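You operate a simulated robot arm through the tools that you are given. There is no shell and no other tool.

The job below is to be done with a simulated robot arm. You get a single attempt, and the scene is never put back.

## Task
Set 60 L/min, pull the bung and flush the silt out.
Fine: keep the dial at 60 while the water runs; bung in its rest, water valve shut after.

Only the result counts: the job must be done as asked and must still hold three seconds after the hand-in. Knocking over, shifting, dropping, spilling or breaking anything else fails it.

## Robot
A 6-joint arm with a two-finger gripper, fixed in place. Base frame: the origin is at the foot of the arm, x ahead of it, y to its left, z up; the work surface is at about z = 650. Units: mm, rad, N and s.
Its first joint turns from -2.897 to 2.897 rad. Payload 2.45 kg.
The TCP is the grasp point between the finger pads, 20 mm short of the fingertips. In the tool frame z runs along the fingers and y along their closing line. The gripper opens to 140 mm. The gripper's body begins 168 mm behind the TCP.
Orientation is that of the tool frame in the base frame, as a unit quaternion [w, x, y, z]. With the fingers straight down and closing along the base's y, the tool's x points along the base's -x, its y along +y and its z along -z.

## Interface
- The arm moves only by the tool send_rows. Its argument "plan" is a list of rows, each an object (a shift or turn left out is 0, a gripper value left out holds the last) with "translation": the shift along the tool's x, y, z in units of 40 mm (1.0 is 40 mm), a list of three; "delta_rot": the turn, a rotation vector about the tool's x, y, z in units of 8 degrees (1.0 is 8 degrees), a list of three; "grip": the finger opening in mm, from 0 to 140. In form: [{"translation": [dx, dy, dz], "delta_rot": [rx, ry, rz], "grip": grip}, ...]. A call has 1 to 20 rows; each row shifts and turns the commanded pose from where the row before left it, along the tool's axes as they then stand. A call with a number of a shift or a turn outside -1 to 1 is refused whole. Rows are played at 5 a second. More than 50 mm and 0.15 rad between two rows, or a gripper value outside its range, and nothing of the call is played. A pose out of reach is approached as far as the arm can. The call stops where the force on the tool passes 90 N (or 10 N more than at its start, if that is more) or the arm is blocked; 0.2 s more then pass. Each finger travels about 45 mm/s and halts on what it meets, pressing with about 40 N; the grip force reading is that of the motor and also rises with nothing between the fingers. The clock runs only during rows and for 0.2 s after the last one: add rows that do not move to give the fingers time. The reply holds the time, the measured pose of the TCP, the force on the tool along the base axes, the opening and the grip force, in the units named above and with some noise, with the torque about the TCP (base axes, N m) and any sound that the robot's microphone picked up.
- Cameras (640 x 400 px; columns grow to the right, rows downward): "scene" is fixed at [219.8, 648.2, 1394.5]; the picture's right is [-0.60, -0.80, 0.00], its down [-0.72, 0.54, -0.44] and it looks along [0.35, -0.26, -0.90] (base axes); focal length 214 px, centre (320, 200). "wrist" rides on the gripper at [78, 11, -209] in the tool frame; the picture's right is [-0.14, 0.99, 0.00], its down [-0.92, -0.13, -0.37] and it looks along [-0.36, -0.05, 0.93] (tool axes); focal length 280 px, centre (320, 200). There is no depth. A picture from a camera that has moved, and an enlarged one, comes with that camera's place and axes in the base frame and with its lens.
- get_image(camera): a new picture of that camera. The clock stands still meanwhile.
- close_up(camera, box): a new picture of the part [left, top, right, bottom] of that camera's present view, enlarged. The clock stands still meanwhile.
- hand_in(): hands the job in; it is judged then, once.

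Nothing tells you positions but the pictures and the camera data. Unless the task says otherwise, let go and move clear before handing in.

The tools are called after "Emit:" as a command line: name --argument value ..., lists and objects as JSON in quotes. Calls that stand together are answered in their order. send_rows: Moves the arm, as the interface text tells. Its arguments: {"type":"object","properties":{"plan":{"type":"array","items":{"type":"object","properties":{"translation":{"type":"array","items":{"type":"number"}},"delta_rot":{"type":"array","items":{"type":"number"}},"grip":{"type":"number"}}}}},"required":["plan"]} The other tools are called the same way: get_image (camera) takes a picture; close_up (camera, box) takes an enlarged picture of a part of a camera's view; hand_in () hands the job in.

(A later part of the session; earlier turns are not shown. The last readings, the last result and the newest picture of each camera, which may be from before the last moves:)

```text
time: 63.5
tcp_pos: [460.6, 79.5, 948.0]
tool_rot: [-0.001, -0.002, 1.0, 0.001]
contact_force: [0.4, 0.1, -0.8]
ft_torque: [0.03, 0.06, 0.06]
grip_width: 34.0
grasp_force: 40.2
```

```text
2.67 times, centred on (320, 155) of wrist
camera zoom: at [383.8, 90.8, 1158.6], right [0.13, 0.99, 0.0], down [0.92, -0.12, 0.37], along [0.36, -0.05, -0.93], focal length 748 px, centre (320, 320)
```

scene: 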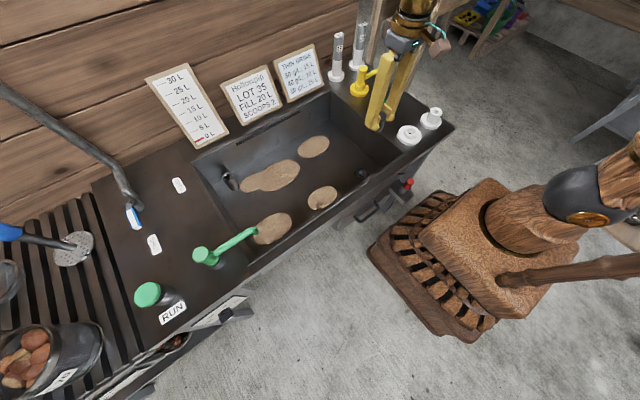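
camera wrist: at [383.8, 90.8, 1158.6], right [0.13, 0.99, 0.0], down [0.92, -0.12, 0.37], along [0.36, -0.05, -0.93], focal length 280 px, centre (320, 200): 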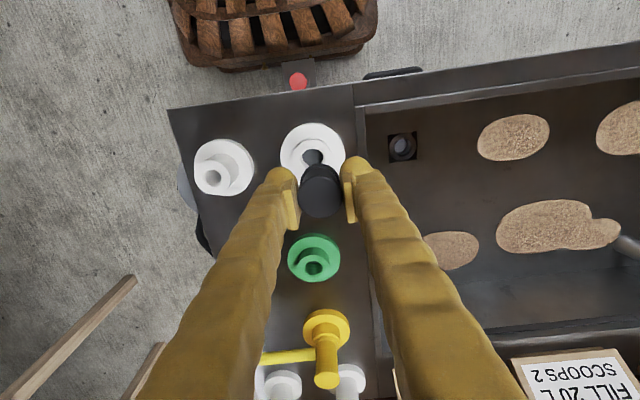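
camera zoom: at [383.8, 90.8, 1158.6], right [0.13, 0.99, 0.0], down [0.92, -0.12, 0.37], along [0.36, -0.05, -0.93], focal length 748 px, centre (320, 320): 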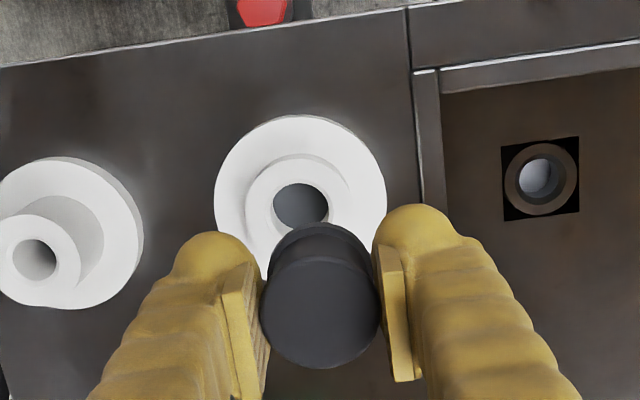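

The ring's hole appears about 8 mm to −y of the tool axis in this near-vertical view. I'll shift, descend partway and re-check the alignment.

Emit:
send_rows --plan '[{"translation": [0.05, -0.2, 0.0]}, {"translation": [0, 0, 0.5]}, {"translation": [0, 0, 0.25]}, {}]'

Emit:
close_up --camera "wrist" --box '[240, 60, 400, 220]'

Emit:
close_up --camera "scene" --box '[380, 80, 450, 150]'

```text
time: 64.5
tcp_pos: [458.6, 71.8, 917.8]
tool_rot: [-0.001, -0.002, 1.0, 0.0]
contact_force: [1.0, -0.1, 0.2]
ft_torque: [0.0, -0.02, -0.01]
grip_width: 34.2
grasp_force: 40.0
```

```text
2.50 times, centred on (320, 140) of wrist
camera zoom: at [381.1, 82.8, 1128.6], right [0.13, 0.99, 0.0], down [0.92, -0.12, 0.37], along [0.36, -0.05, -0.93], focal length 701 px, centre (320, 350)
```

zoom: 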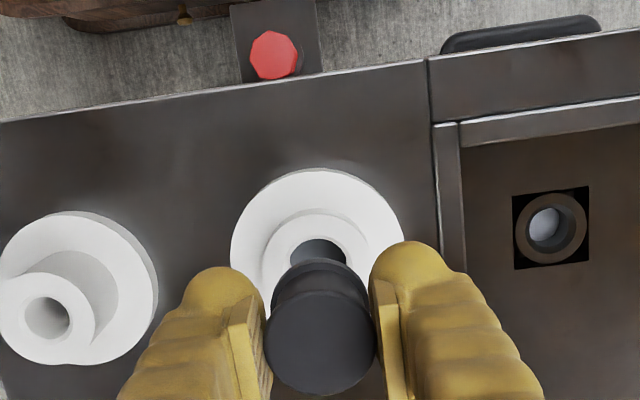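

```text
5.71 times, centred on (415, 115) of scene
camera zoom: at [219.8, 648.2, 1394.5], right [-0.6, -0.8, 0.0], down [-0.72, 0.54, -0.44], along [0.35, -0.26, -0.9], focal length 1226 px, centre (-223, 686)
```

zoom: 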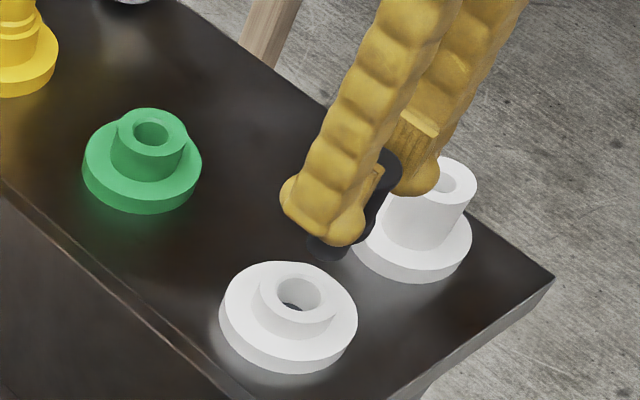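

The wrist view shows the hole nearly under the bung axis. I'll enlarge both views to confirm the alignment before lowering.

Emit:
close_up --camera "scene" --box '[400, 100, 440, 140]'

Emit:
close_up --camera "wrist" --box '[290, 95, 350, 165]'

```text
10.00 times, centred on (420, 120) of scene
camera zoom: at [219.8, 648.2, 1394.5], right [-0.6, -0.8, 0.0], down [-0.72, 0.54, -0.44], along [0.35, -0.26, -0.9], focal length 2145 px, centre (-680, 1000)
```

zoom: 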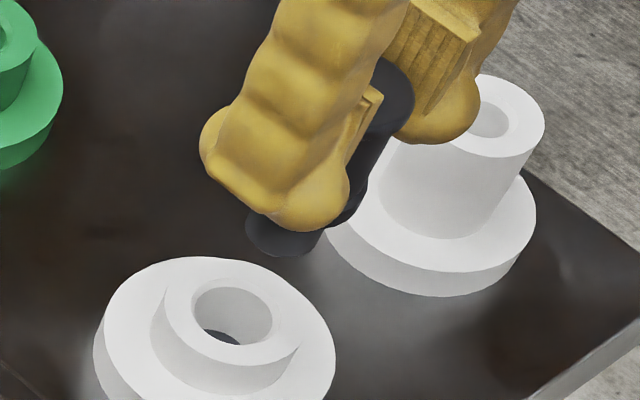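

```text
5.71 times, centred on (320, 130) of wrist
camera zoom: at [381.1, 82.8, 1128.6], right [0.13, 0.99, 0.0], down [0.92, -0.12, 0.37], along [0.36, -0.05, -0.93], focal length 1602 px, centre (320, 600)
```

zoom: 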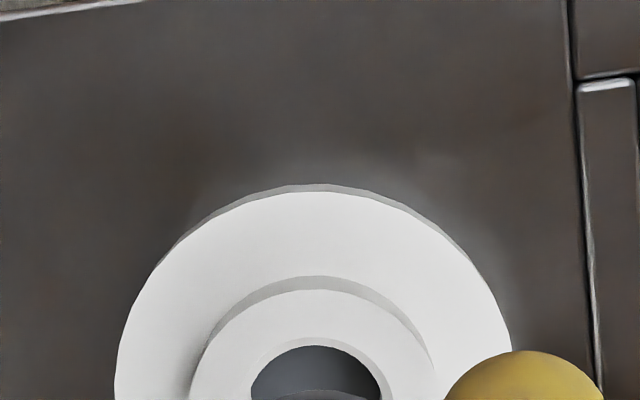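

Both views agree to within 1–2 mm. I'll nudge slightly and lower in small steps while watching the contact force.

Emit:
send_rows --plan '[{"translation": [-0.015, -0.01, 0.3]}, {"translation": [0, 0, 0.3]}, {}]'

Emit:
close_up --camera "scene" --box '[390, 100, 430, 140]'

Emit:
close_up --camera "wrist" --box '[270, 95, 370, 215]'

```text
time: 65.3
tcp_pos: [459.1, 71.2, 894.2]
tool_rot: [-0.001, -0.001, 1.0, -0.001]
contact_force: [1.0, -0.5, -0.7]
ft_torque: [-0.01, -0.02, 0.03]
grip_width: 34.0
grasp_force: 39.9
```

```text
10.00 times, centred on (410, 120) of scene
camera zoom: at [219.8, 648.2, 1394.5], right [-0.6, -0.8, 0.0], down [-0.72, 0.54, -0.44], along [0.35, -0.26, -0.9], focal length 2145 px, centre (-580, 1000)
```

zoom: 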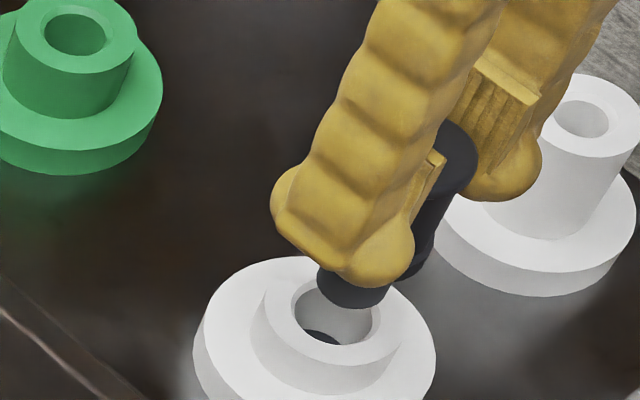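

```text
3.33 times, centred on (320, 155) of wrist
camera zoom: at [381.9, 82.6, 1104.4], right [0.13, 0.99, 0.0], down [0.92, -0.12, 0.37], along [0.36, -0.05, -0.93], focal length 935 px, centre (320, 350)
```

zoom: 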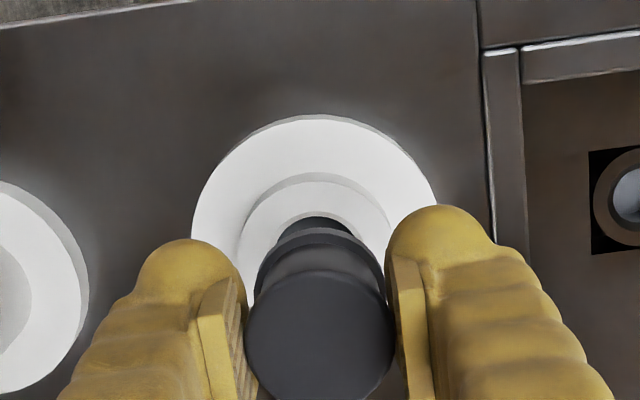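

The plug is about 16 mm above the ring's mouth and nearly aligned. I'll nudge −0.7 mm in y and lower in small steps.

Emit:
send_rows --plan '[{"translation": [0, -0.0175, 0.1]}, {"translation": [0, 0, 0.1]}, {"translation": [0, 0, 0.1]}, {"translation": [0, 0, 0.1]}, {}]'

Emit:
close_up --camera "scene" --box '[390, 100, 430, 140]'

Emit:
close_up --camera "wrist" --box '[270, 95, 370, 215]'

```text
time: 66.5
tcp_pos: [459.3, 69.9, 877.2]
tool_rot: [-0.001, -0.002, 1.0, 0.0]
contact_force: [0.5, 0.2, -1.3]
ft_torque: [0.02, 0.0, -0.02]
grip_width: 34.0
grasp_force: 40.1
```

```text
10.00 times, centred on (410, 120) of scene
camera zoom: at [219.8, 648.2, 1394.5], right [-0.6, -0.8, 0.0], down [-0.72, 0.54, -0.44], along [0.35, -0.26, -0.9], focal length 2145 px, centre (-580, 1000)
```

zoom: 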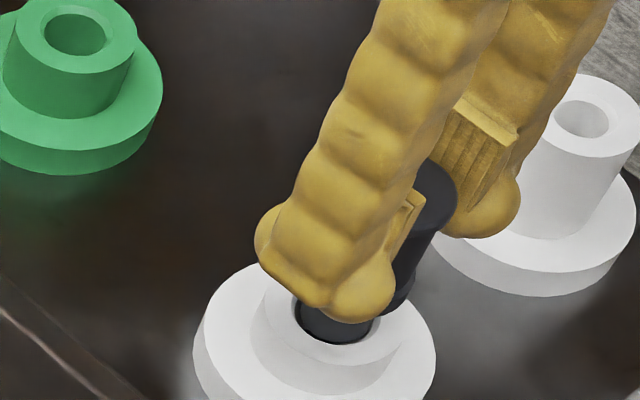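

```text
3.33 times, centred on (320, 155) of wrist
camera zoom: at [381.7, 81.9, 1088.2], right [0.13, 0.99, 0.0], down [0.92, -0.12, 0.37], along [0.36, -0.05, -0.93], focal length 935 px, centre (320, 350)
```

zoom: 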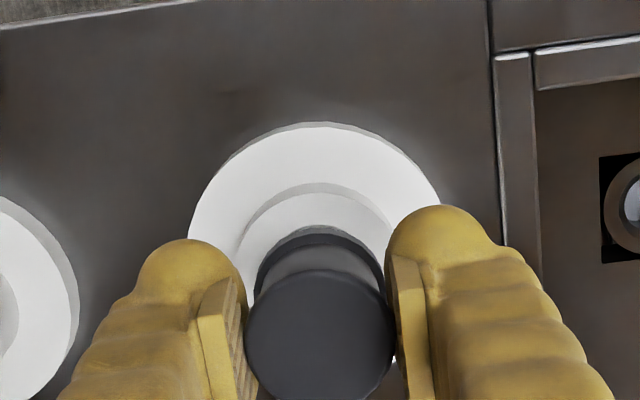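

The plug is entering the ring's bore cleanly with almost no contact force. I'll keep lowering until it seats.

Emit:
send_rows --plan '[{"translation": [0, 0, 0.1]}, {"translation": [0, 0, 0.1]}, {"translation": [0, 0, 0.1]}, {}]'

Emit:
close_up --camera "scene" --box '[390, 100, 430, 140]'

```text
time: 67.5
tcp_pos: [458.2, 71.0, 865.5]
tool_rot: [-0.001, -0.002, 1.0, 0.0]
contact_force: [0.2, 0.2, -1.4]
ft_torque: [-0.03, -0.01, 0.0]
grip_width: 34.0
grasp_force: 40.5
```

```text
10.00 times, centred on (410, 120) of scene
camera zoom: at [219.8, 648.2, 1394.5], right [-0.6, -0.8, 0.0], down [-0.72, 0.54, -0.44], along [0.35, -0.26, -0.9], focal length 2145 px, centre (-580, 1000)
```

zoom: 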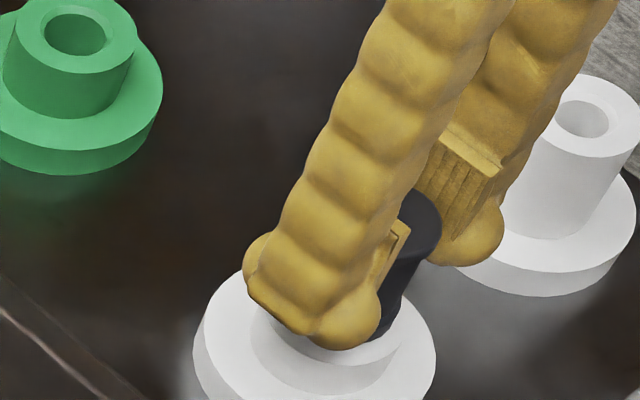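

Still no contact at TCP z≈865. I'll continue in 2 mm steps.

Emit:
send_rows --plan '[{"translation": [0, 0, 0.05]}, {"translation": [0, 0, 0.05]}, {}]'

Emit:
send_rows --plan '[{"translation": [0, 0, 0.05]}, {"translation": [0, 0, 0.05]}, {}]'

Emit:
close_up --camera "scene" --box '[390, 100, 430, 140]'

```text
time: 68.3
tcp_pos: [457.4, 70.8, 861.5]
tool_rot: [-0.001, -0.001, 1.0, 0.0]
contact_force: [-0.3, 1.2, -2.3]
ft_torque: [0.0, -0.03, 0.01]
grip_width: 33.6
grasp_force: 40.3
```

```text
time: 69.2
tcp_pos: [458.4, 70.7, 858.8]
tool_rot: [-0.001, -0.001, 1.0, 0.001]
contact_force: [0.6, 1.1, 37.3]
ft_torque: [0.03, -0.07, -0.01]
grip_width: 34.1
grasp_force: 40.2
```

```text
10.00 times, centred on (410, 120) of scene
camera zoom: at [219.8, 648.2, 1394.5], right [-0.6, -0.8, 0.0], down [-0.72, 0.54, -0.44], along [0.35, -0.26, -0.9], focal length 2145 px, centre (-580, 1000)
```

zoom: 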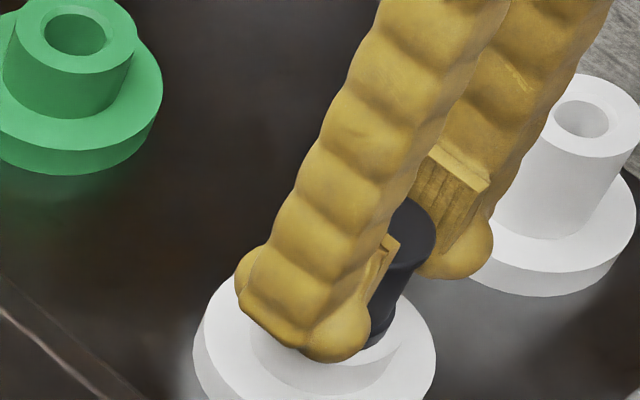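

The upward force jumped to 37 N, so the bung is seated in the ring. I'll relieve the press slightly, open, lift away and check.

Emit:
send_rows --plan '[{"translation": [0, 0, -0.03]}, {"grip": 40}, {"grip": 55}, {"grip": 70}, {"grip": 70}, {"translation": [0, 0, -0.8]}, {"translation": [0, 0, -0.8]}, {"translation": [0, 0, -0.8]}, {}]'

Emit:
close_up --camera "scene" --box '[380, 90, 450, 150]'

Emit:
get_image --camera "wrist"

```text
time: 71.2
tcp_pos: [459.7, 70.5, 954.4]
tool_rot: [-0.001, -0.003, 1.0, 0.0]
contact_force: [-0.3, 0.5, 0.2]
ft_torque: [-0.02, -0.01, 0.0]
grip_width: 69.8
grasp_force: 0.0
```

```text
6.67 times, centred on (415, 120) of scene
camera zoom: at [219.8, 648.2, 1394.5], right [-0.6, -0.8, 0.0], down [-0.72, 0.54, -0.44], along [0.35, -0.26, -0.9], focal length 1430 px, centre (-313, 733)
```

zoom: 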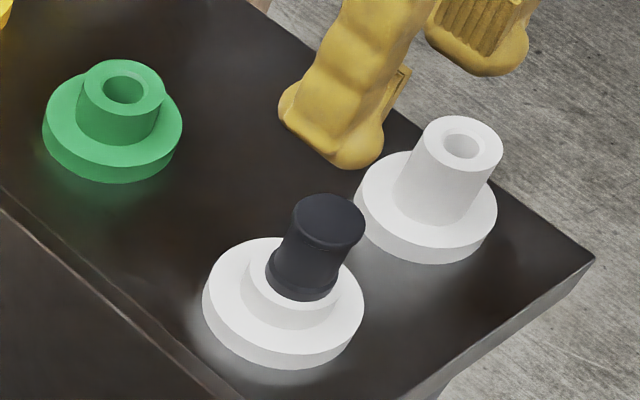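

```text
taken
camera wrist: at [382.0, 81.6, 1165.6], right [0.13, 0.99, 0.0], down [0.92, -0.12, 0.37], along [0.36, -0.05, -0.93], focal length 280 px, centre (320, 200)
```

wrist: 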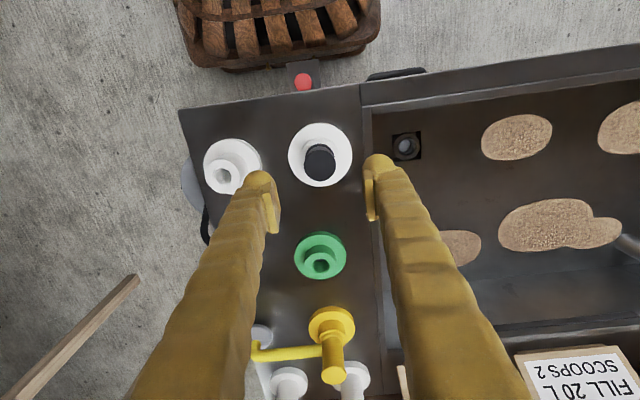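

The bung stands seated in the low white ring and is released. Before opening any water I want to see where the drain leads, so I'll take a low frontal look under the tank.

Emit:
send_rows --plan '[{"translation": [0, 0, -0.9]}, {"translation": [0.4, 0.875, 0]}, {"translation": [0.4, 0.875, 0]}, {"translation": [0.4, 0.875, 0]}, {"translation": [0.4, 0.875, 0]}, {"translation": [0.4, 0.875, 0]}, {"translation": [0.4, 0.875, 0]}, {"translation": [0.4, 0.875, 0]}, {"translation": [0.4, 0.875, 0]}, {"translation": [0.4, 0.875, 0]}, {"translation": [0.4, 0.875, 0]}, {"translation": [0.4, 0.875, 0]}, {"translation": [0.4, 0.875, 0]}, {"translation": [0.4, 0.875, 0]}, {"translation": [0.4, 0.875, 0]}, {}]'

Emit:
send_rows --plan '[{"delta_rot": [0, -1, 0]}, {"delta_rot": [0, -1, 0]}, {"delta_rot": [0, -1, 0]}, {"delta_rot": [0, -1, 0]}, {"delta_rot": [0, -1, 0]}, {"delta_rot": [0, -1, 0]}, {"delta_rot": [0, -1, 0]}, {}]'

Emit:
get_image --camera "wrist"

```text
time: 74.8
tcp_pos: [235.0, 546.9, 1067.2]
tool_rot: [0.023, 0.005, 0.998, 0.06]
contact_force: [-0.5, -0.1, -0.2]
ft_torque: [-0.07, -0.05, 0.02]
grip_width: 70.1
grasp_force: 0.0
stopped in row 16: the arm was blocked; the commanded pose is now the measured one
```

```text
time: 76.2
tcp_pos: [328.1, 506.8, 1131.9]
tool_rot: [0.428, 0.136, 0.891, 0.072]
contact_force: [-0.2, -0.4, -1.0]
ft_torque: [-0.04, -0.08, -0.01]
grip_width: 69.8
grasp_force: 0.1
stopped in row 7: the arm was blocked; the commanded pose is now the measured one
```

```text
taken
camera wrist: at [121.2, 539.5, 1208.1], right [0.26, 0.9, 0.34], down [0.24, -0.41, 0.88], along [0.94, -0.15, -0.32], focal length 280 px, centre (320, 200)
```

wrist: 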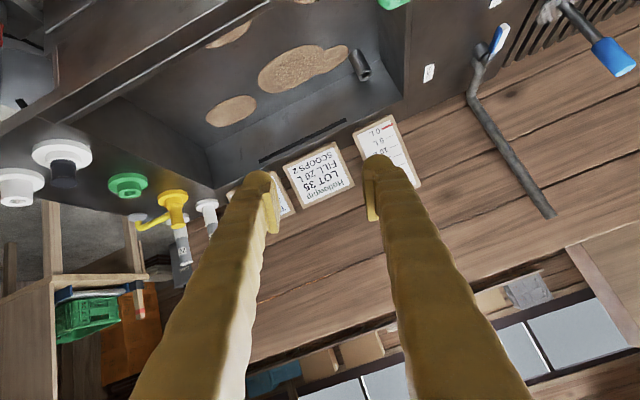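

The arm hit its own joint limits close to the base and the orientation drifted, although the contact force is nil. I'll bring the tool back to pointing straight down here.

Emit:
send_rows --plan '[{"delta_rot": [0.133, 0.794, -0.252]}, {"delta_rot": [0.133, 0.794, -0.252]}, {"delta_rot": [0.133, 0.794, -0.252]}, {"delta_rot": [0.133, 0.794, -0.252]}, {"delta_rot": [0.133, 0.794, -0.252]}, {"delta_rot": [0.133, 0.794, -0.252]}, {"delta_rot": [0.133, 0.794, -0.252]}, {"delta_rot": [0.133, 0.794, -0.252]}, {}]'

Emit:
get_image --camera "scene"

```text
time: 78.2
tcp_pos: [323.5, 506.0, 1125.3]
tool_rot: [0.0, -0.006, 1.0, -0.006]
contact_force: [-1.0, 0.4, 0.6]
ft_torque: [0.0, -0.03, -0.03]
grip_width: 69.9
grasp_force: 0.1
```

```text
taken
```

scene: 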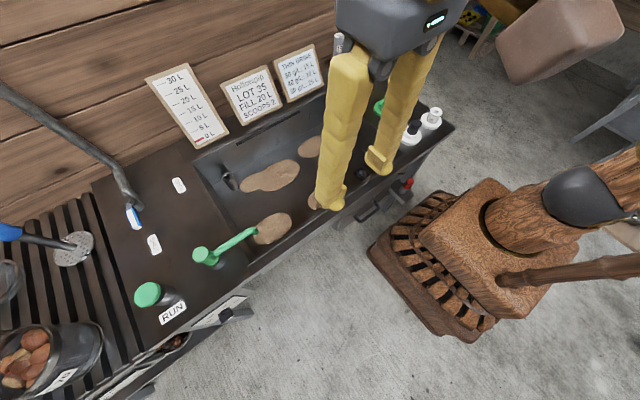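

The tool is vertical again at (323, 506, 1125). The water valve appears to be near (740, 920), beyond the normal tool-down reach, so I'll take a closer look from the edge of the workspace.

Emit:
send_rows --plan '[{"delta_rot": [-0.086, 0, 0.086], "grip": 0}, {"translation": [-0.65, 0.7, 0.0]}, {"translation": [-0.65, 0.7, 0.0]}, {"translation": [-0.65, 0.7, 0.0]}, {"translation": [-0.65, 0.7, 0.0]}, {"translation": [-0.65, 0.7, 0.0]}, {"translation": [-0.65, 0.7, 0.0]}, {"translation": [-0.65, 0.7, 0.0]}, {"translation": [-0.65, 0.7, 0.0]}, {"translation": [-0.65, 0.7, 0.0]}, {}]'

Emit:
get_image --camera "wrist"

Emit:
get_image --camera "scene"

```text
time: 80.6
tcp_pos: [557.8, 760.0, 1124.4]
tool_rot: [0.0, 0.0, 1.0, 0.0]
contact_force: [-0.4, 0.0, 0.1]
ft_torque: [0.0, 0.0, 0.02]
grip_width: 0.0
grasp_force: 30.2
```

```text
taken
camera wrist: at [480.7, 771.0, 1334.6], right [0.14, 0.99, 0.0], down [0.92, -0.13, 0.37], along [0.37, -0.05, -0.93], focal length 280 px, centre (320, 200)
```

wrist: 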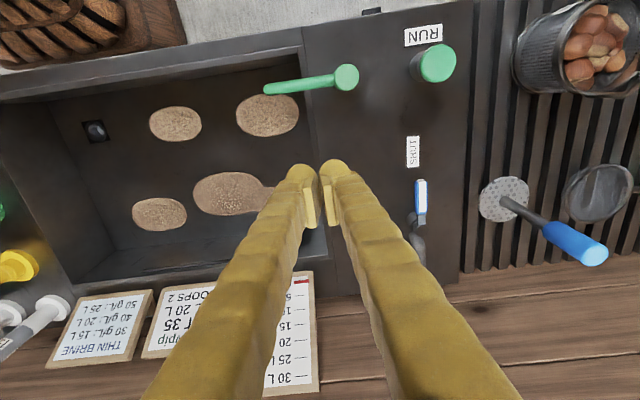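

```text
taken
```

scene: 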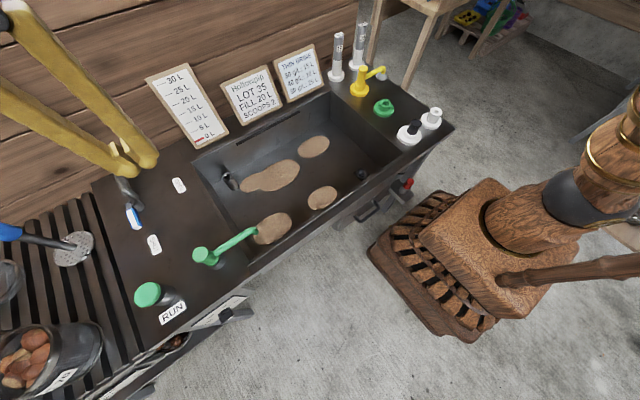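

Emit:
close_up --camera "wrist" --box '[370, 120, 470, 280]'

Emit:
close_up --camera "scene" --box '[100, 170, 170, 240]'

Emit:
close_up --camera "wrist" --box '[400, 170, 440, 260]'

```text
2.50 times, centred on (420, 200) of wrist
camera zoom: at [480.7, 771.0, 1334.6], right [0.14, 0.99, 0.0], down [0.92, -0.13, 0.37], along [0.37, -0.05, -0.93], focal length 701 px, centre (70, 200)
```

zoom: 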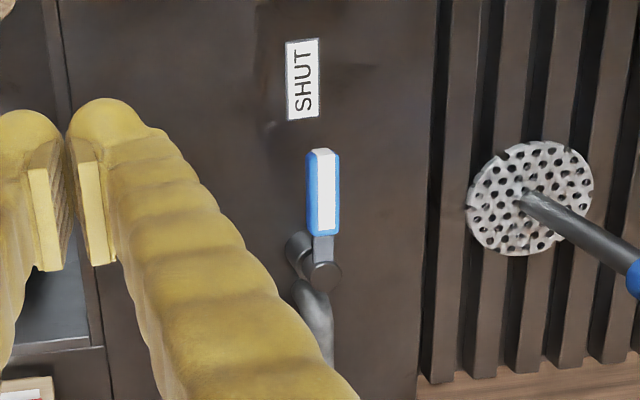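

```text
5.71 times, centred on (135, 205) of scene
camera zoom: at [219.8, 648.2, 1394.5], right [-0.6, -0.8, 0.0], down [-0.72, 0.54, -0.44], along [0.35, -0.26, -0.9], focal length 1226 px, centre (1377, 171)
```

zoom: 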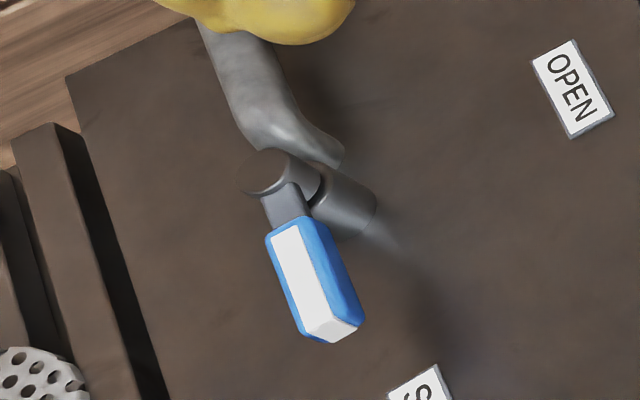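

```text
4.44 times, centred on (420, 215) of wrist
camera zoom: at [480.7, 771.0, 1334.6], right [0.14, 0.99, 0.0], down [0.92, -0.13, 0.37], along [0.37, -0.05, -0.93], focal length 1246 px, centre (-124, 133)
```

zoom: 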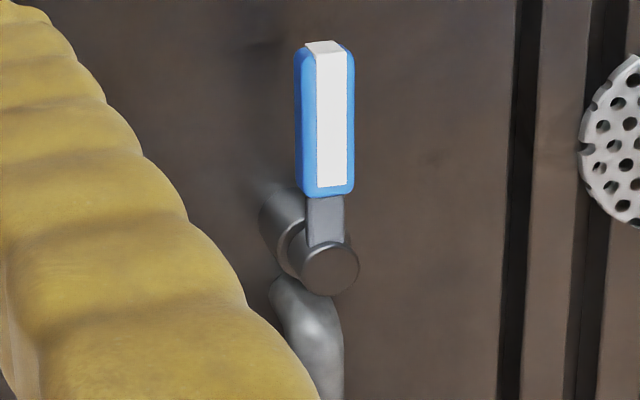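

The valve handle is clear: its pivot is near (757, 928, 854), and the blue grip points along −x from x≈655 to 720 at y≈926, which is SHUT. I'll tilt the tool 40° outwards along +x and test the reach above the handle before committing.

Emit:
send_rows --plan '[{"delta_rot": [0, -1, 0], "grip": 60}, {"delta_rot": [0, -1, 0]}, {"delta_rot": [0, -1, 0]}, {"delta_rot": [0, -1, 0]}, {"delta_rot": [0, -1, 0]}, {"translation": [0.15, 0.59, 0.3]}, {"translation": [0.15, 0.59, 0.3]}, {"translation": [0.15, 0.59, 0.3]}, {"translation": [0.15, 0.59, 0.3]}, {"translation": [0.15, 0.59, 0.3]}, {"translation": [0.15, 0.59, 0.3]}, {"translation": [0.15, 0.59, 0.3]}, {}]'

Emit:
get_image --camera "wrist"

Emit:
get_image --camera "scene"

```text
time: 83.4
tcp_pos: [580.6, 924.2, 1032.3]
tool_rot: [0.342, 0.0, 0.94, 0.0]
contact_force: [0.8, 0.2, 0.2]
ft_torque: [-0.02, -0.07, -0.03]
grip_width: 60.3
grasp_force: 0.0
```

```text
taken
camera wrist: at [386.4, 936.0, 1143.6], right [0.11, 0.99, 0.09], down [0.47, -0.13, 0.87], along [0.88, -0.05, -0.48], focal length 280 px, centre (320, 200)
```

wrist: 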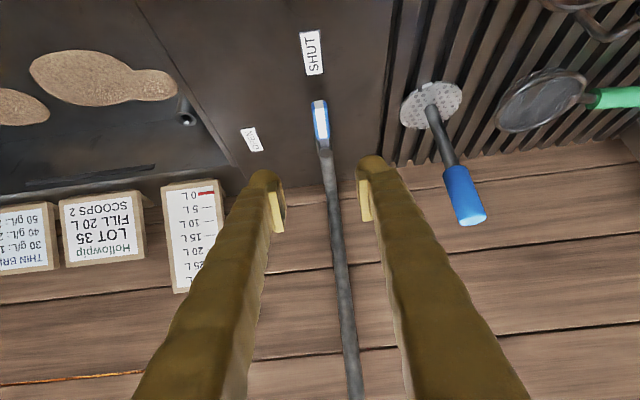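

```text
taken
```

scene: 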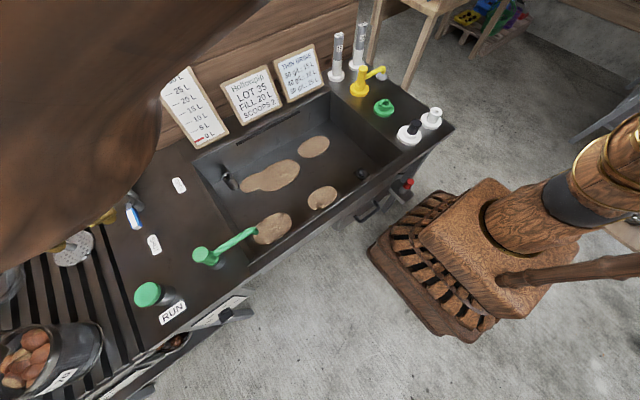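

The tilted pose reaches fine. The plan is to grip the blue handle, swing it +90° about the pivot while turning the tool with it, then reverse later. I'll enlarge this view to refine the handle position.

Emit:
close_up --camera "wrist" --box '[270, 70, 370, 190]'

Emit:
close_up --camera "scene" --box '[80, 170, 180, 260]'

```text
3.33 times, centred on (320, 130) of wrist
camera zoom: at [386.4, 936.0, 1143.6], right [0.11, 0.99, 0.09], down [0.47, -0.13, 0.87], along [0.88, -0.05, -0.48], focal length 935 px, centre (320, 433)
```

zoom: 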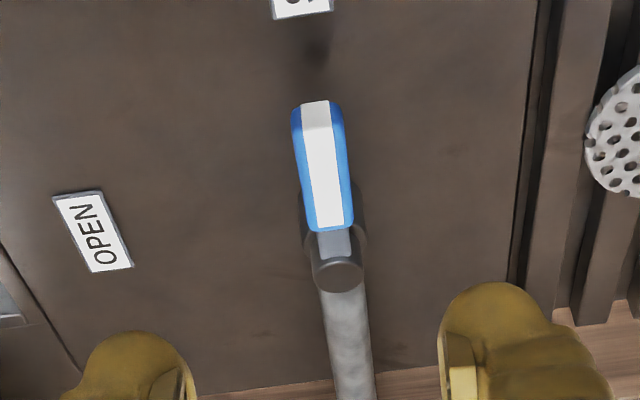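

```text
4.44 times, centred on (130, 215) of scene
camera zoom: at [219.8, 648.2, 1394.5], right [-0.6, -0.8, 0.0], down [-0.72, 0.54, -0.44], along [0.35, -0.26, -0.9], focal length 953 px, centre (1164, 133)
```

zoom: 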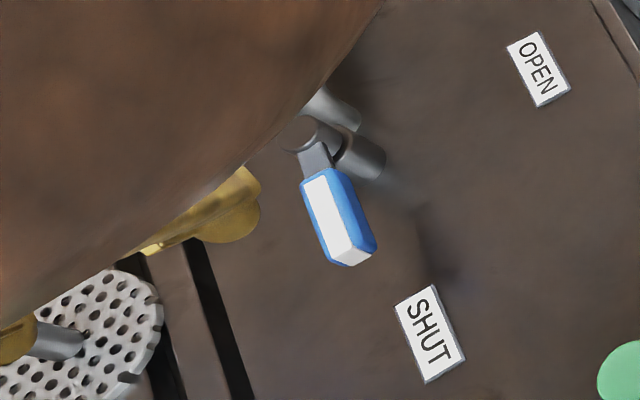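

The handle axis is near y≈930. I'll move along the tool axis to about 60 mm short of the handle for a closer check.

Emit:
send_rows --plan '[{"translation": [0.174, 0.036, 0.915]}, {"translation": [0.174, 0.036, 0.915]}, {"translation": [0.174, 0.036, 0.915]}, {"translation": [0.174, 0.036, 0.915]}, {}]'

Emit:
get_image --camera "wrist"

Emit:
close_up --camera "wrist" --box '[250, 70, 390, 200]'

Emit:
close_up --camera "scene" --box '[80, 160, 200, 280]'

```text
time: 84.6
tcp_pos: [652.2, 929.1, 901.7]
tool_rot: [0.342, -0.001, 0.94, 0.0]
contact_force: [-0.3, 0.0, 0.3]
ft_torque: [-0.01, 0.01, -0.02]
grip_width: 60.1
grasp_force: 0.0
```

```text
taken
camera wrist: at [459.0, 941.0, 1013.2], right [0.11, 0.99, 0.09], down [0.47, -0.13, 0.87], along [0.88, -0.05, -0.48], focal length 280 px, centre (320, 200)
```

wrist: 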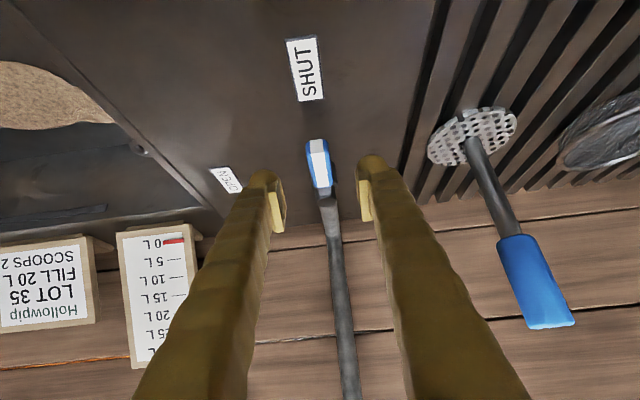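

```text
3.08 times, centred on (320, 135) of wrist
camera zoom: at [459.0, 941.0, 1013.2], right [0.11, 0.99, 0.09], down [0.47, -0.13, 0.87], along [0.88, -0.05, -0.48], focal length 863 px, centre (320, 400)
```

zoom: 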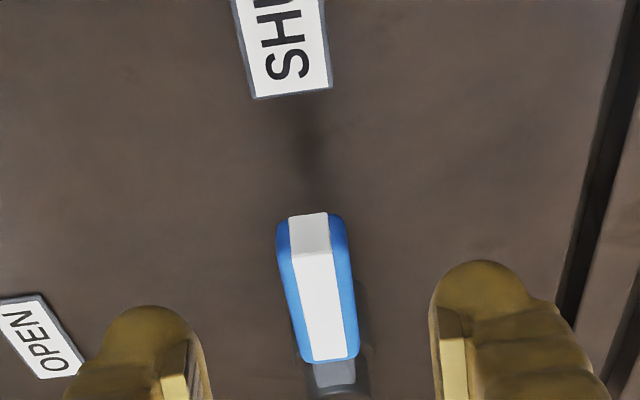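

```text
3.33 times, centred on (140, 220) of scene
camera zoom: at [219.8, 648.2, 1394.5], right [-0.6, -0.8, 0.0], down [-0.72, 0.54, -0.44], along [0.35, -0.26, -0.9], focal length 715 px, centre (920, 133)
```

zoom: 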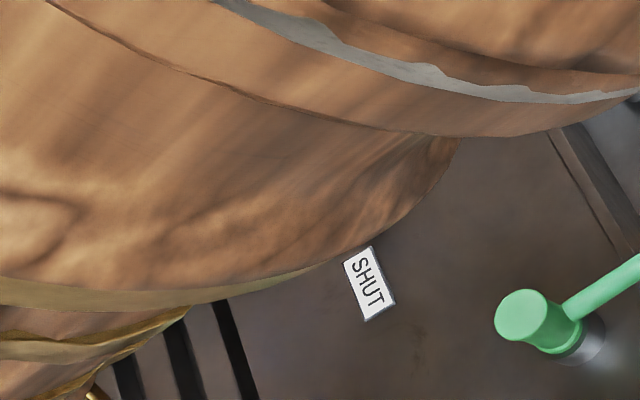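

The fingers straddle the blue handle symmetrically; its centre is at about (688, 930, 849). I'll advance about 55 mm along the tool axis, check, then close on it.

Emit:
send_rows --plan '[{"translation": [0.07, 0.025, 0.7]}, {"translation": [0, 0, 0.66]}, {}]'

Emit:
get_image --camera "wrist"

Emit:
close_up --camera "wrist" --box '[250, 90, 390, 220]'

```text
time: 85.4
tcp_pos: [685.5, 929.2, 859.1]
tool_rot: [0.341, 0.0, 0.94, -0.001]
contact_force: [-0.3, -1.3, -0.6]
ft_torque: [-0.02, 0.04, -0.03]
grip_width: 60.0
grasp_force: 0.0
```

```text
taken
camera wrist: at [492.3, 942.0, 969.9], right [0.11, 0.99, 0.09], down [0.47, -0.13, 0.87], along [0.88, -0.05, -0.48], focal length 280 px, centre (320, 200)
```

wrist: 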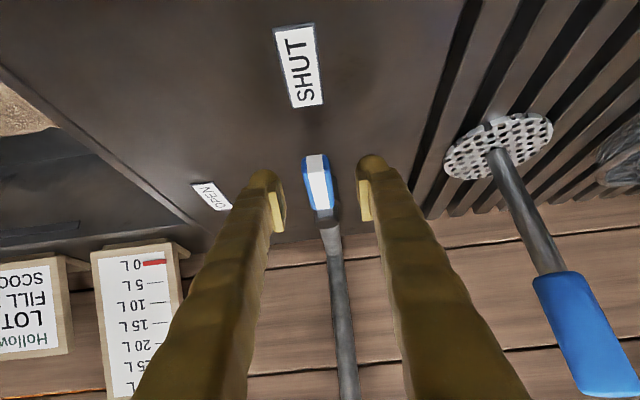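

```text
3.08 times, centred on (320, 155) of wrist
camera zoom: at [492.3, 942.0, 969.9], right [0.11, 0.99, 0.09], down [0.47, -0.13, 0.87], along [0.88, -0.05, -0.48], focal length 863 px, centre (320, 338)
```

zoom: 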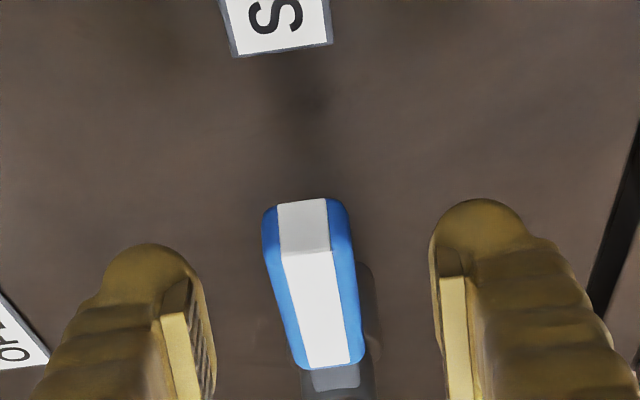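

The handle sits between the pads. Closing on it now, with the dial at 60 and the bung already out.

Emit:
send_rows --plan '[{"grip": 10}, {"grip": 10}, {"grip": 10}, {"grip": 10}, {"grip": 10}]'

Emit:
close_up --camera "wrist" --box '[250, 90, 390, 220]'

```text
time: 86.6
tcp_pos: [686.7, 928.9, 859.4]
tool_rot: [0.342, 0.0, 0.94, -0.001]
contact_force: [0.9, -0.6, -0.8]
ft_torque: [-0.01, -0.03, 0.05]
grip_width: 20.6
grasp_force: 45.1
```

```text
3.08 times, centred on (320, 155) of wrist
camera zoom: at [492.3, 942.0, 970.0], right [0.11, 0.99, 0.09], down [0.47, -0.13, 0.87], along [0.88, -0.05, -0.48], focal length 863 px, centre (320, 338)
```

zoom: 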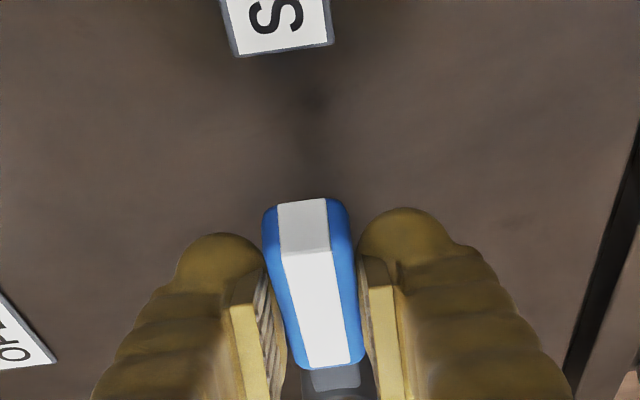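

Gripped at 20.6 mm with no side force. I'll swing the handle the first 20° towards OPEN and check forces and sound.

Emit:
send_rows --plan '[{"translation": [-0.0053, -0.159, 0.0045], "delta_rot": [-0.402, 0, -0.479]}, {"translation": [-0.0053, -0.159, 0.0045], "delta_rot": [-0.402, 0, -0.479]}, {"translation": [-0.0053, -0.159, 0.0045], "delta_rot": [-0.402, 0, -0.479]}, {"translation": [-0.0053, -0.159, 0.0045], "delta_rot": [-0.402, 0, -0.479]}]'

Emit:
get_image --camera "wrist"

Emit:
get_image --camera "scene"

```text
time: 87.6
tcp_pos: [689.5, 904.3, 858.8]
tool_rot: [0.337, -0.164, 0.925, 0.059]
contact_force: [16.9, 4.5, -3.4]
ft_torque: [0.07, 0.01, -0.06]
grip_width: 20.7
grasp_force: 45.2
```

```text
taken
camera wrist: at [504.5, 849.2, 970.1], right [-0.24, 0.97, 0.09], down [0.48, 0.04, 0.87], along [0.84, 0.25, -0.48], focal length 280 px, centre (320, 200)
```

wrist: 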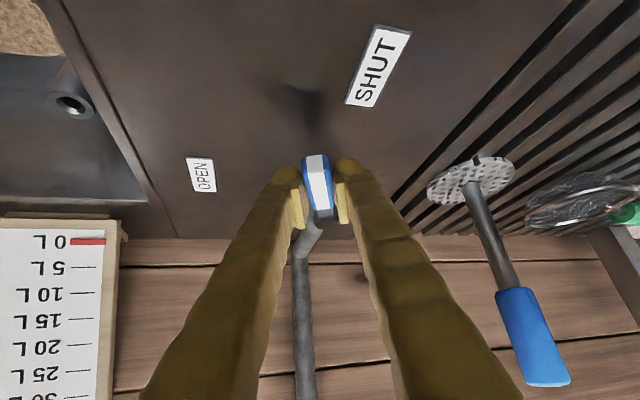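

```text
taken
```

scene: 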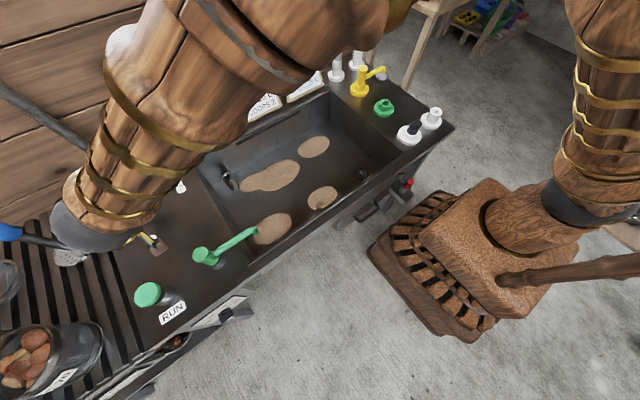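

The handle follows smoothly and no water shows yet. I'll continue the swing to about 55°.

Emit:
send_rows --plan '[{"translation": [-0.015, -0.159, 0.0125], "delta_rot": [-0.402, 0, -0.479]}, {"translation": [-0.0053, -0.159, 0.0045], "delta_rot": [-0.402, 0, -0.479]}, {"translation": [-0.0053, -0.159, 0.0045], "delta_rot": [-0.402, 0, -0.479]}, {"translation": [-0.0053, -0.159, 0.0045], "delta_rot": [-0.402, 0, -0.479]}, {"translation": [-0.0053, -0.159, 0.0045], "delta_rot": [-0.402, 0, -0.479]}, {"translation": [-0.0053, -0.159, 0.0045], "delta_rot": [-0.402, 0, -0.479]}, {"translation": [-0.0053, -0.159, 0.0045], "delta_rot": [-0.402, 0, -0.479]}]'

Emit:
get_image --camera "scene"

Emit:
get_image --camera "wrist"

```text
time: 89.2
tcp_pos: [721.1, 865.5, 859.8]
tool_rot: [0.302, -0.422, 0.84, 0.156]
contact_force: [-6.0, -3.0, 14.5]
ft_torque: [0.16, -0.59, 0.21]
grip_width: 22.7
grasp_force: 44.2
```

```text
taken
```

scene: 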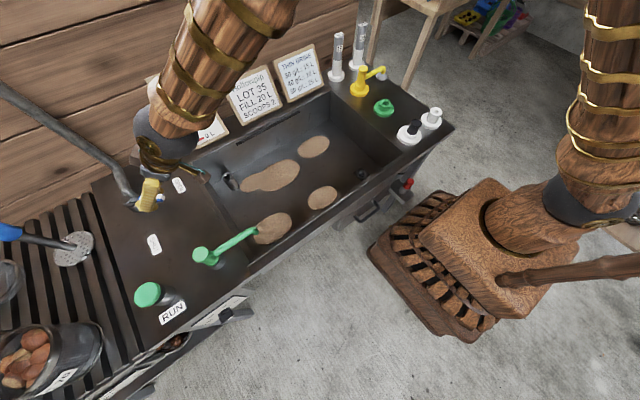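

```text
taken
camera wrist: at [598.3, 716.9, 971.2], right [-0.73, 0.67, 0.09], down [0.39, 0.3, 0.87], along [0.56, 0.68, -0.48], focal length 280 px, centre (320, 200)
```

wrist: 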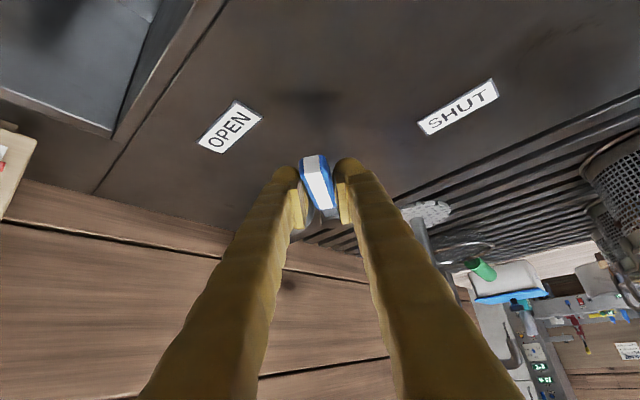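

Emit:
close_up --camera "wrist" --box '[250, 90, 390, 250]'

Emit:
close_up --camera "scene" --box '[90, 150, 210, 270]'

Emit:
close_up --camera "scene" --box '[190, 200, 310, 280]'

```text
2.50 times, centred on (320, 170) of wrist
camera zoom: at [598.3, 716.9, 971.2], right [-0.73, 0.67, 0.09], down [0.39, 0.3, 0.87], along [0.56, 0.68, -0.48], focal length 701 px, centre (320, 275)
```

zoom: 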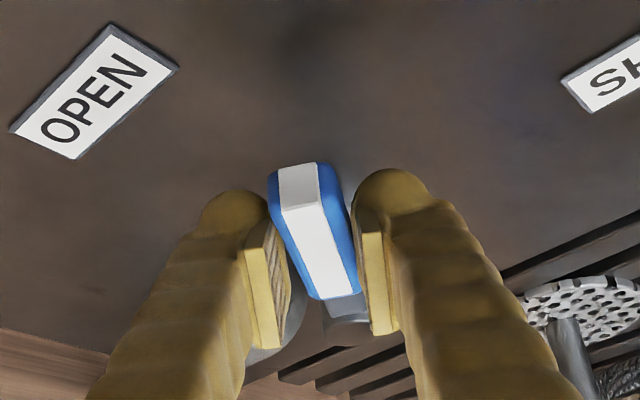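

```text
3.33 times, centred on (150, 210) of scene
camera zoom: at [219.8, 648.2, 1394.5], right [-0.6, -0.8, 0.0], down [-0.72, 0.54, -0.44], along [0.35, -0.26, -0.9], focal length 715 px, centre (887, 167)
```

zoom: 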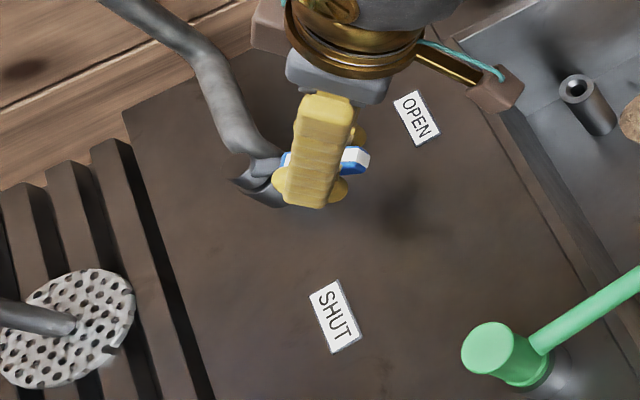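

```text
5.00 times, centred on (250, 240) of scene
camera zoom: at [219.8, 648.2, 1394.5], right [-0.6, -0.8, 0.0], down [-0.72, 0.54, -0.44], along [0.35, -0.26, -0.9], focal length 1072 px, centre (670, 0)
```

zoom: 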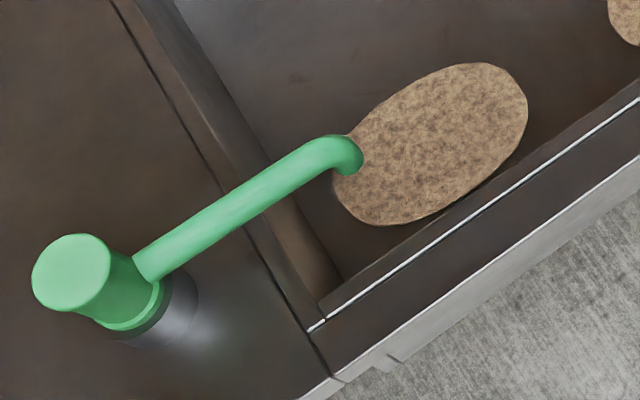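

The handle is at about 60° and following, still with no water visible. The tool lags it slightly, so I'll finish the swing to 90° with a bit more rotation.

Emit:
send_rows --plan '[{"translation": [-0.0184, -0.1455, 0.0154], "delta_rot": [-0.482, 0, -0.5745]}, {"translation": [-0.0161, -0.146, 0.0135], "delta_rot": [-0.482, 0, -0.5745]}, {"translation": [-0.014, -0.146, 0.0117], "delta_rot": [-0.482, 0, -0.5745]}]'

Emit:
close_up --camera "wrist" --box '[250, 90, 390, 250]'

Emit:
get_image --camera "scene"

```text
time: 90.0
tcp_pos: [732.7, 861.8, 858.8]
tool_rot: [0.275, -0.558, 0.756, 0.203]
contact_force: [-0.6, -43.2, 16.1]
ft_torque: [-0.18, 0.44, -0.95]
grip_width: 21.8
grasp_force: 44.3
```

```text
2.50 times, centred on (320, 170) of wrist
camera zoom: at [667.5, 679.9, 970.1], right [-0.92, 0.39, 0.09], down [0.26, 0.41, 0.87], along [0.3, 0.82, -0.48], focal length 701 px, centre (320, 275)
```

zoom: 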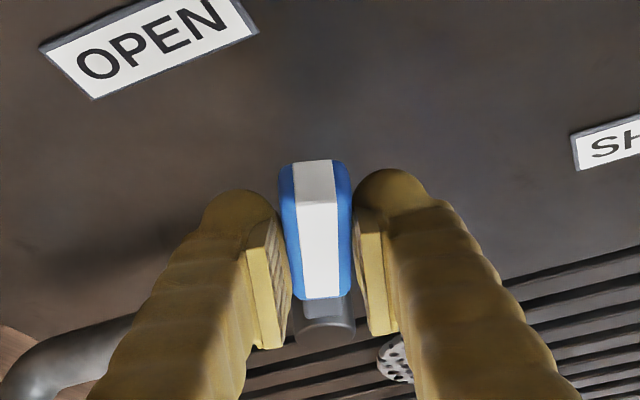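

```text
taken
```

scene: 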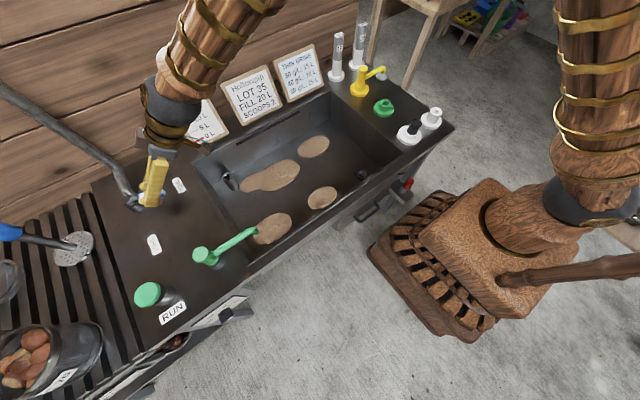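

The tool now leads the handle slightly and pushes along it. I'll ease back about 2 mm along the handle and continue to 90°.

Emit:
send_rows --plan '[{"translation": [0.03, 0, -0.025]}, {"translation": [-0.0065, -0.191, 0.0055], "delta_rot": [-0.2, 0, -0.24]}, {"translation": [0.0079, -0.191, -0.0066], "delta_rot": [-0.458, 0, -0.546]}, {}]'

Emit:
close_up --camera "wrist" --box '[250, 90, 390, 250]'

Emit:
get_image --camera "scene"

```text
time: 91.0
tcp_pos: [746.8, 858.4, 858.4]
tool_rot: [0.26, -0.612, 0.713, 0.223]
contact_force: [8.8, 17.3, -6.3]
ft_torque: [0.34, 0.14, -0.33]
grip_width: 20.8
grasp_force: 44.8
```

```text
2.50 times, centred on (320, 170) of wrist
camera zoom: at [707.3, 669.1, 969.8], right [-0.96, 0.25, 0.09], down [0.2, 0.44, 0.87], along [0.18, 0.86, -0.48], focal length 701 px, centre (320, 275)
```

zoom: 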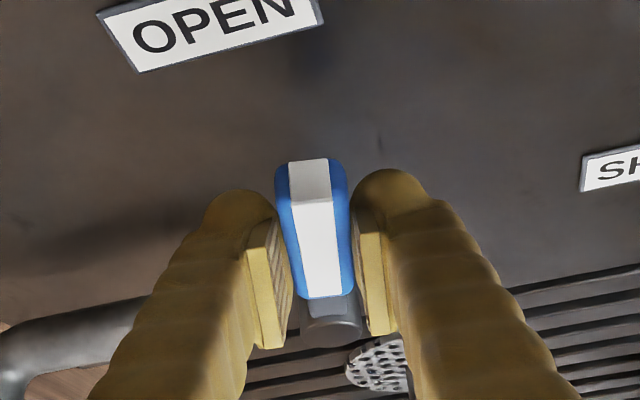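

```text
taken
```

scene: 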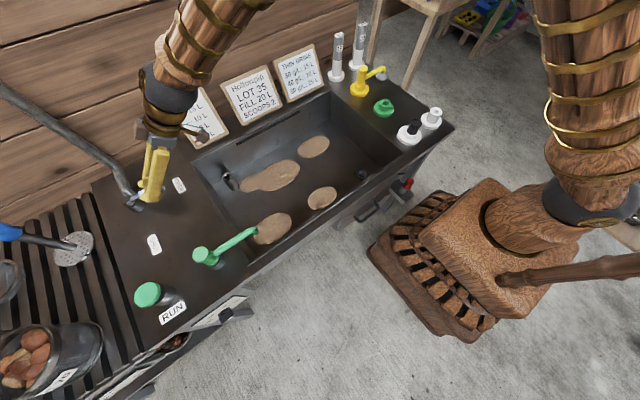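

The handle is at about 80°. I'll finish the last 10°.

Emit:
send_rows --plan '[{"translation": [0, -0.114, 0], "delta_rot": [-0.402, 0, -0.479]}, {"translation": [0, -0.114, 0], "delta_rot": [-0.402, 0, -0.479]}, {}]'

Emit:
close_up --camera "wrist" --box '[250, 90, 390, 250]'

Emit:
get_image --camera "scene"

```text
time: 91.8
tcp_pos: [756.3, 856.3, 858.2]
tool_rot: [-0.239, 0.671, -0.658, -0.244]
contact_force: [14.3, 24.1, -3.5]
ft_torque: [0.35, 0.24, -0.88]
grip_width: 21.1
grasp_force: 44.8
```

```text
2.50 times, centred on (320, 170) of wrist
camera zoom: at [750.8, 663.3, 969.9], right [-0.99, 0.08, 0.09], down [0.12, 0.47, 0.87], along [0.03, 0.88, -0.48], focal length 701 px, centre (320, 275)
```

zoom: 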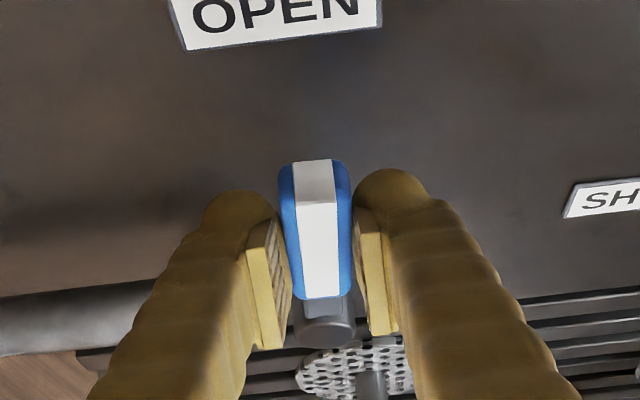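

```text
taken
```

scene: 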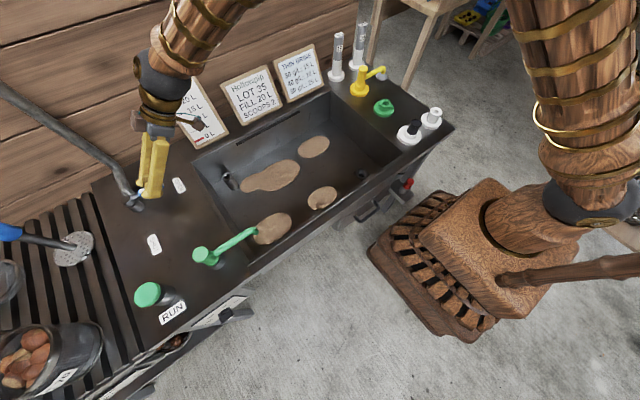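

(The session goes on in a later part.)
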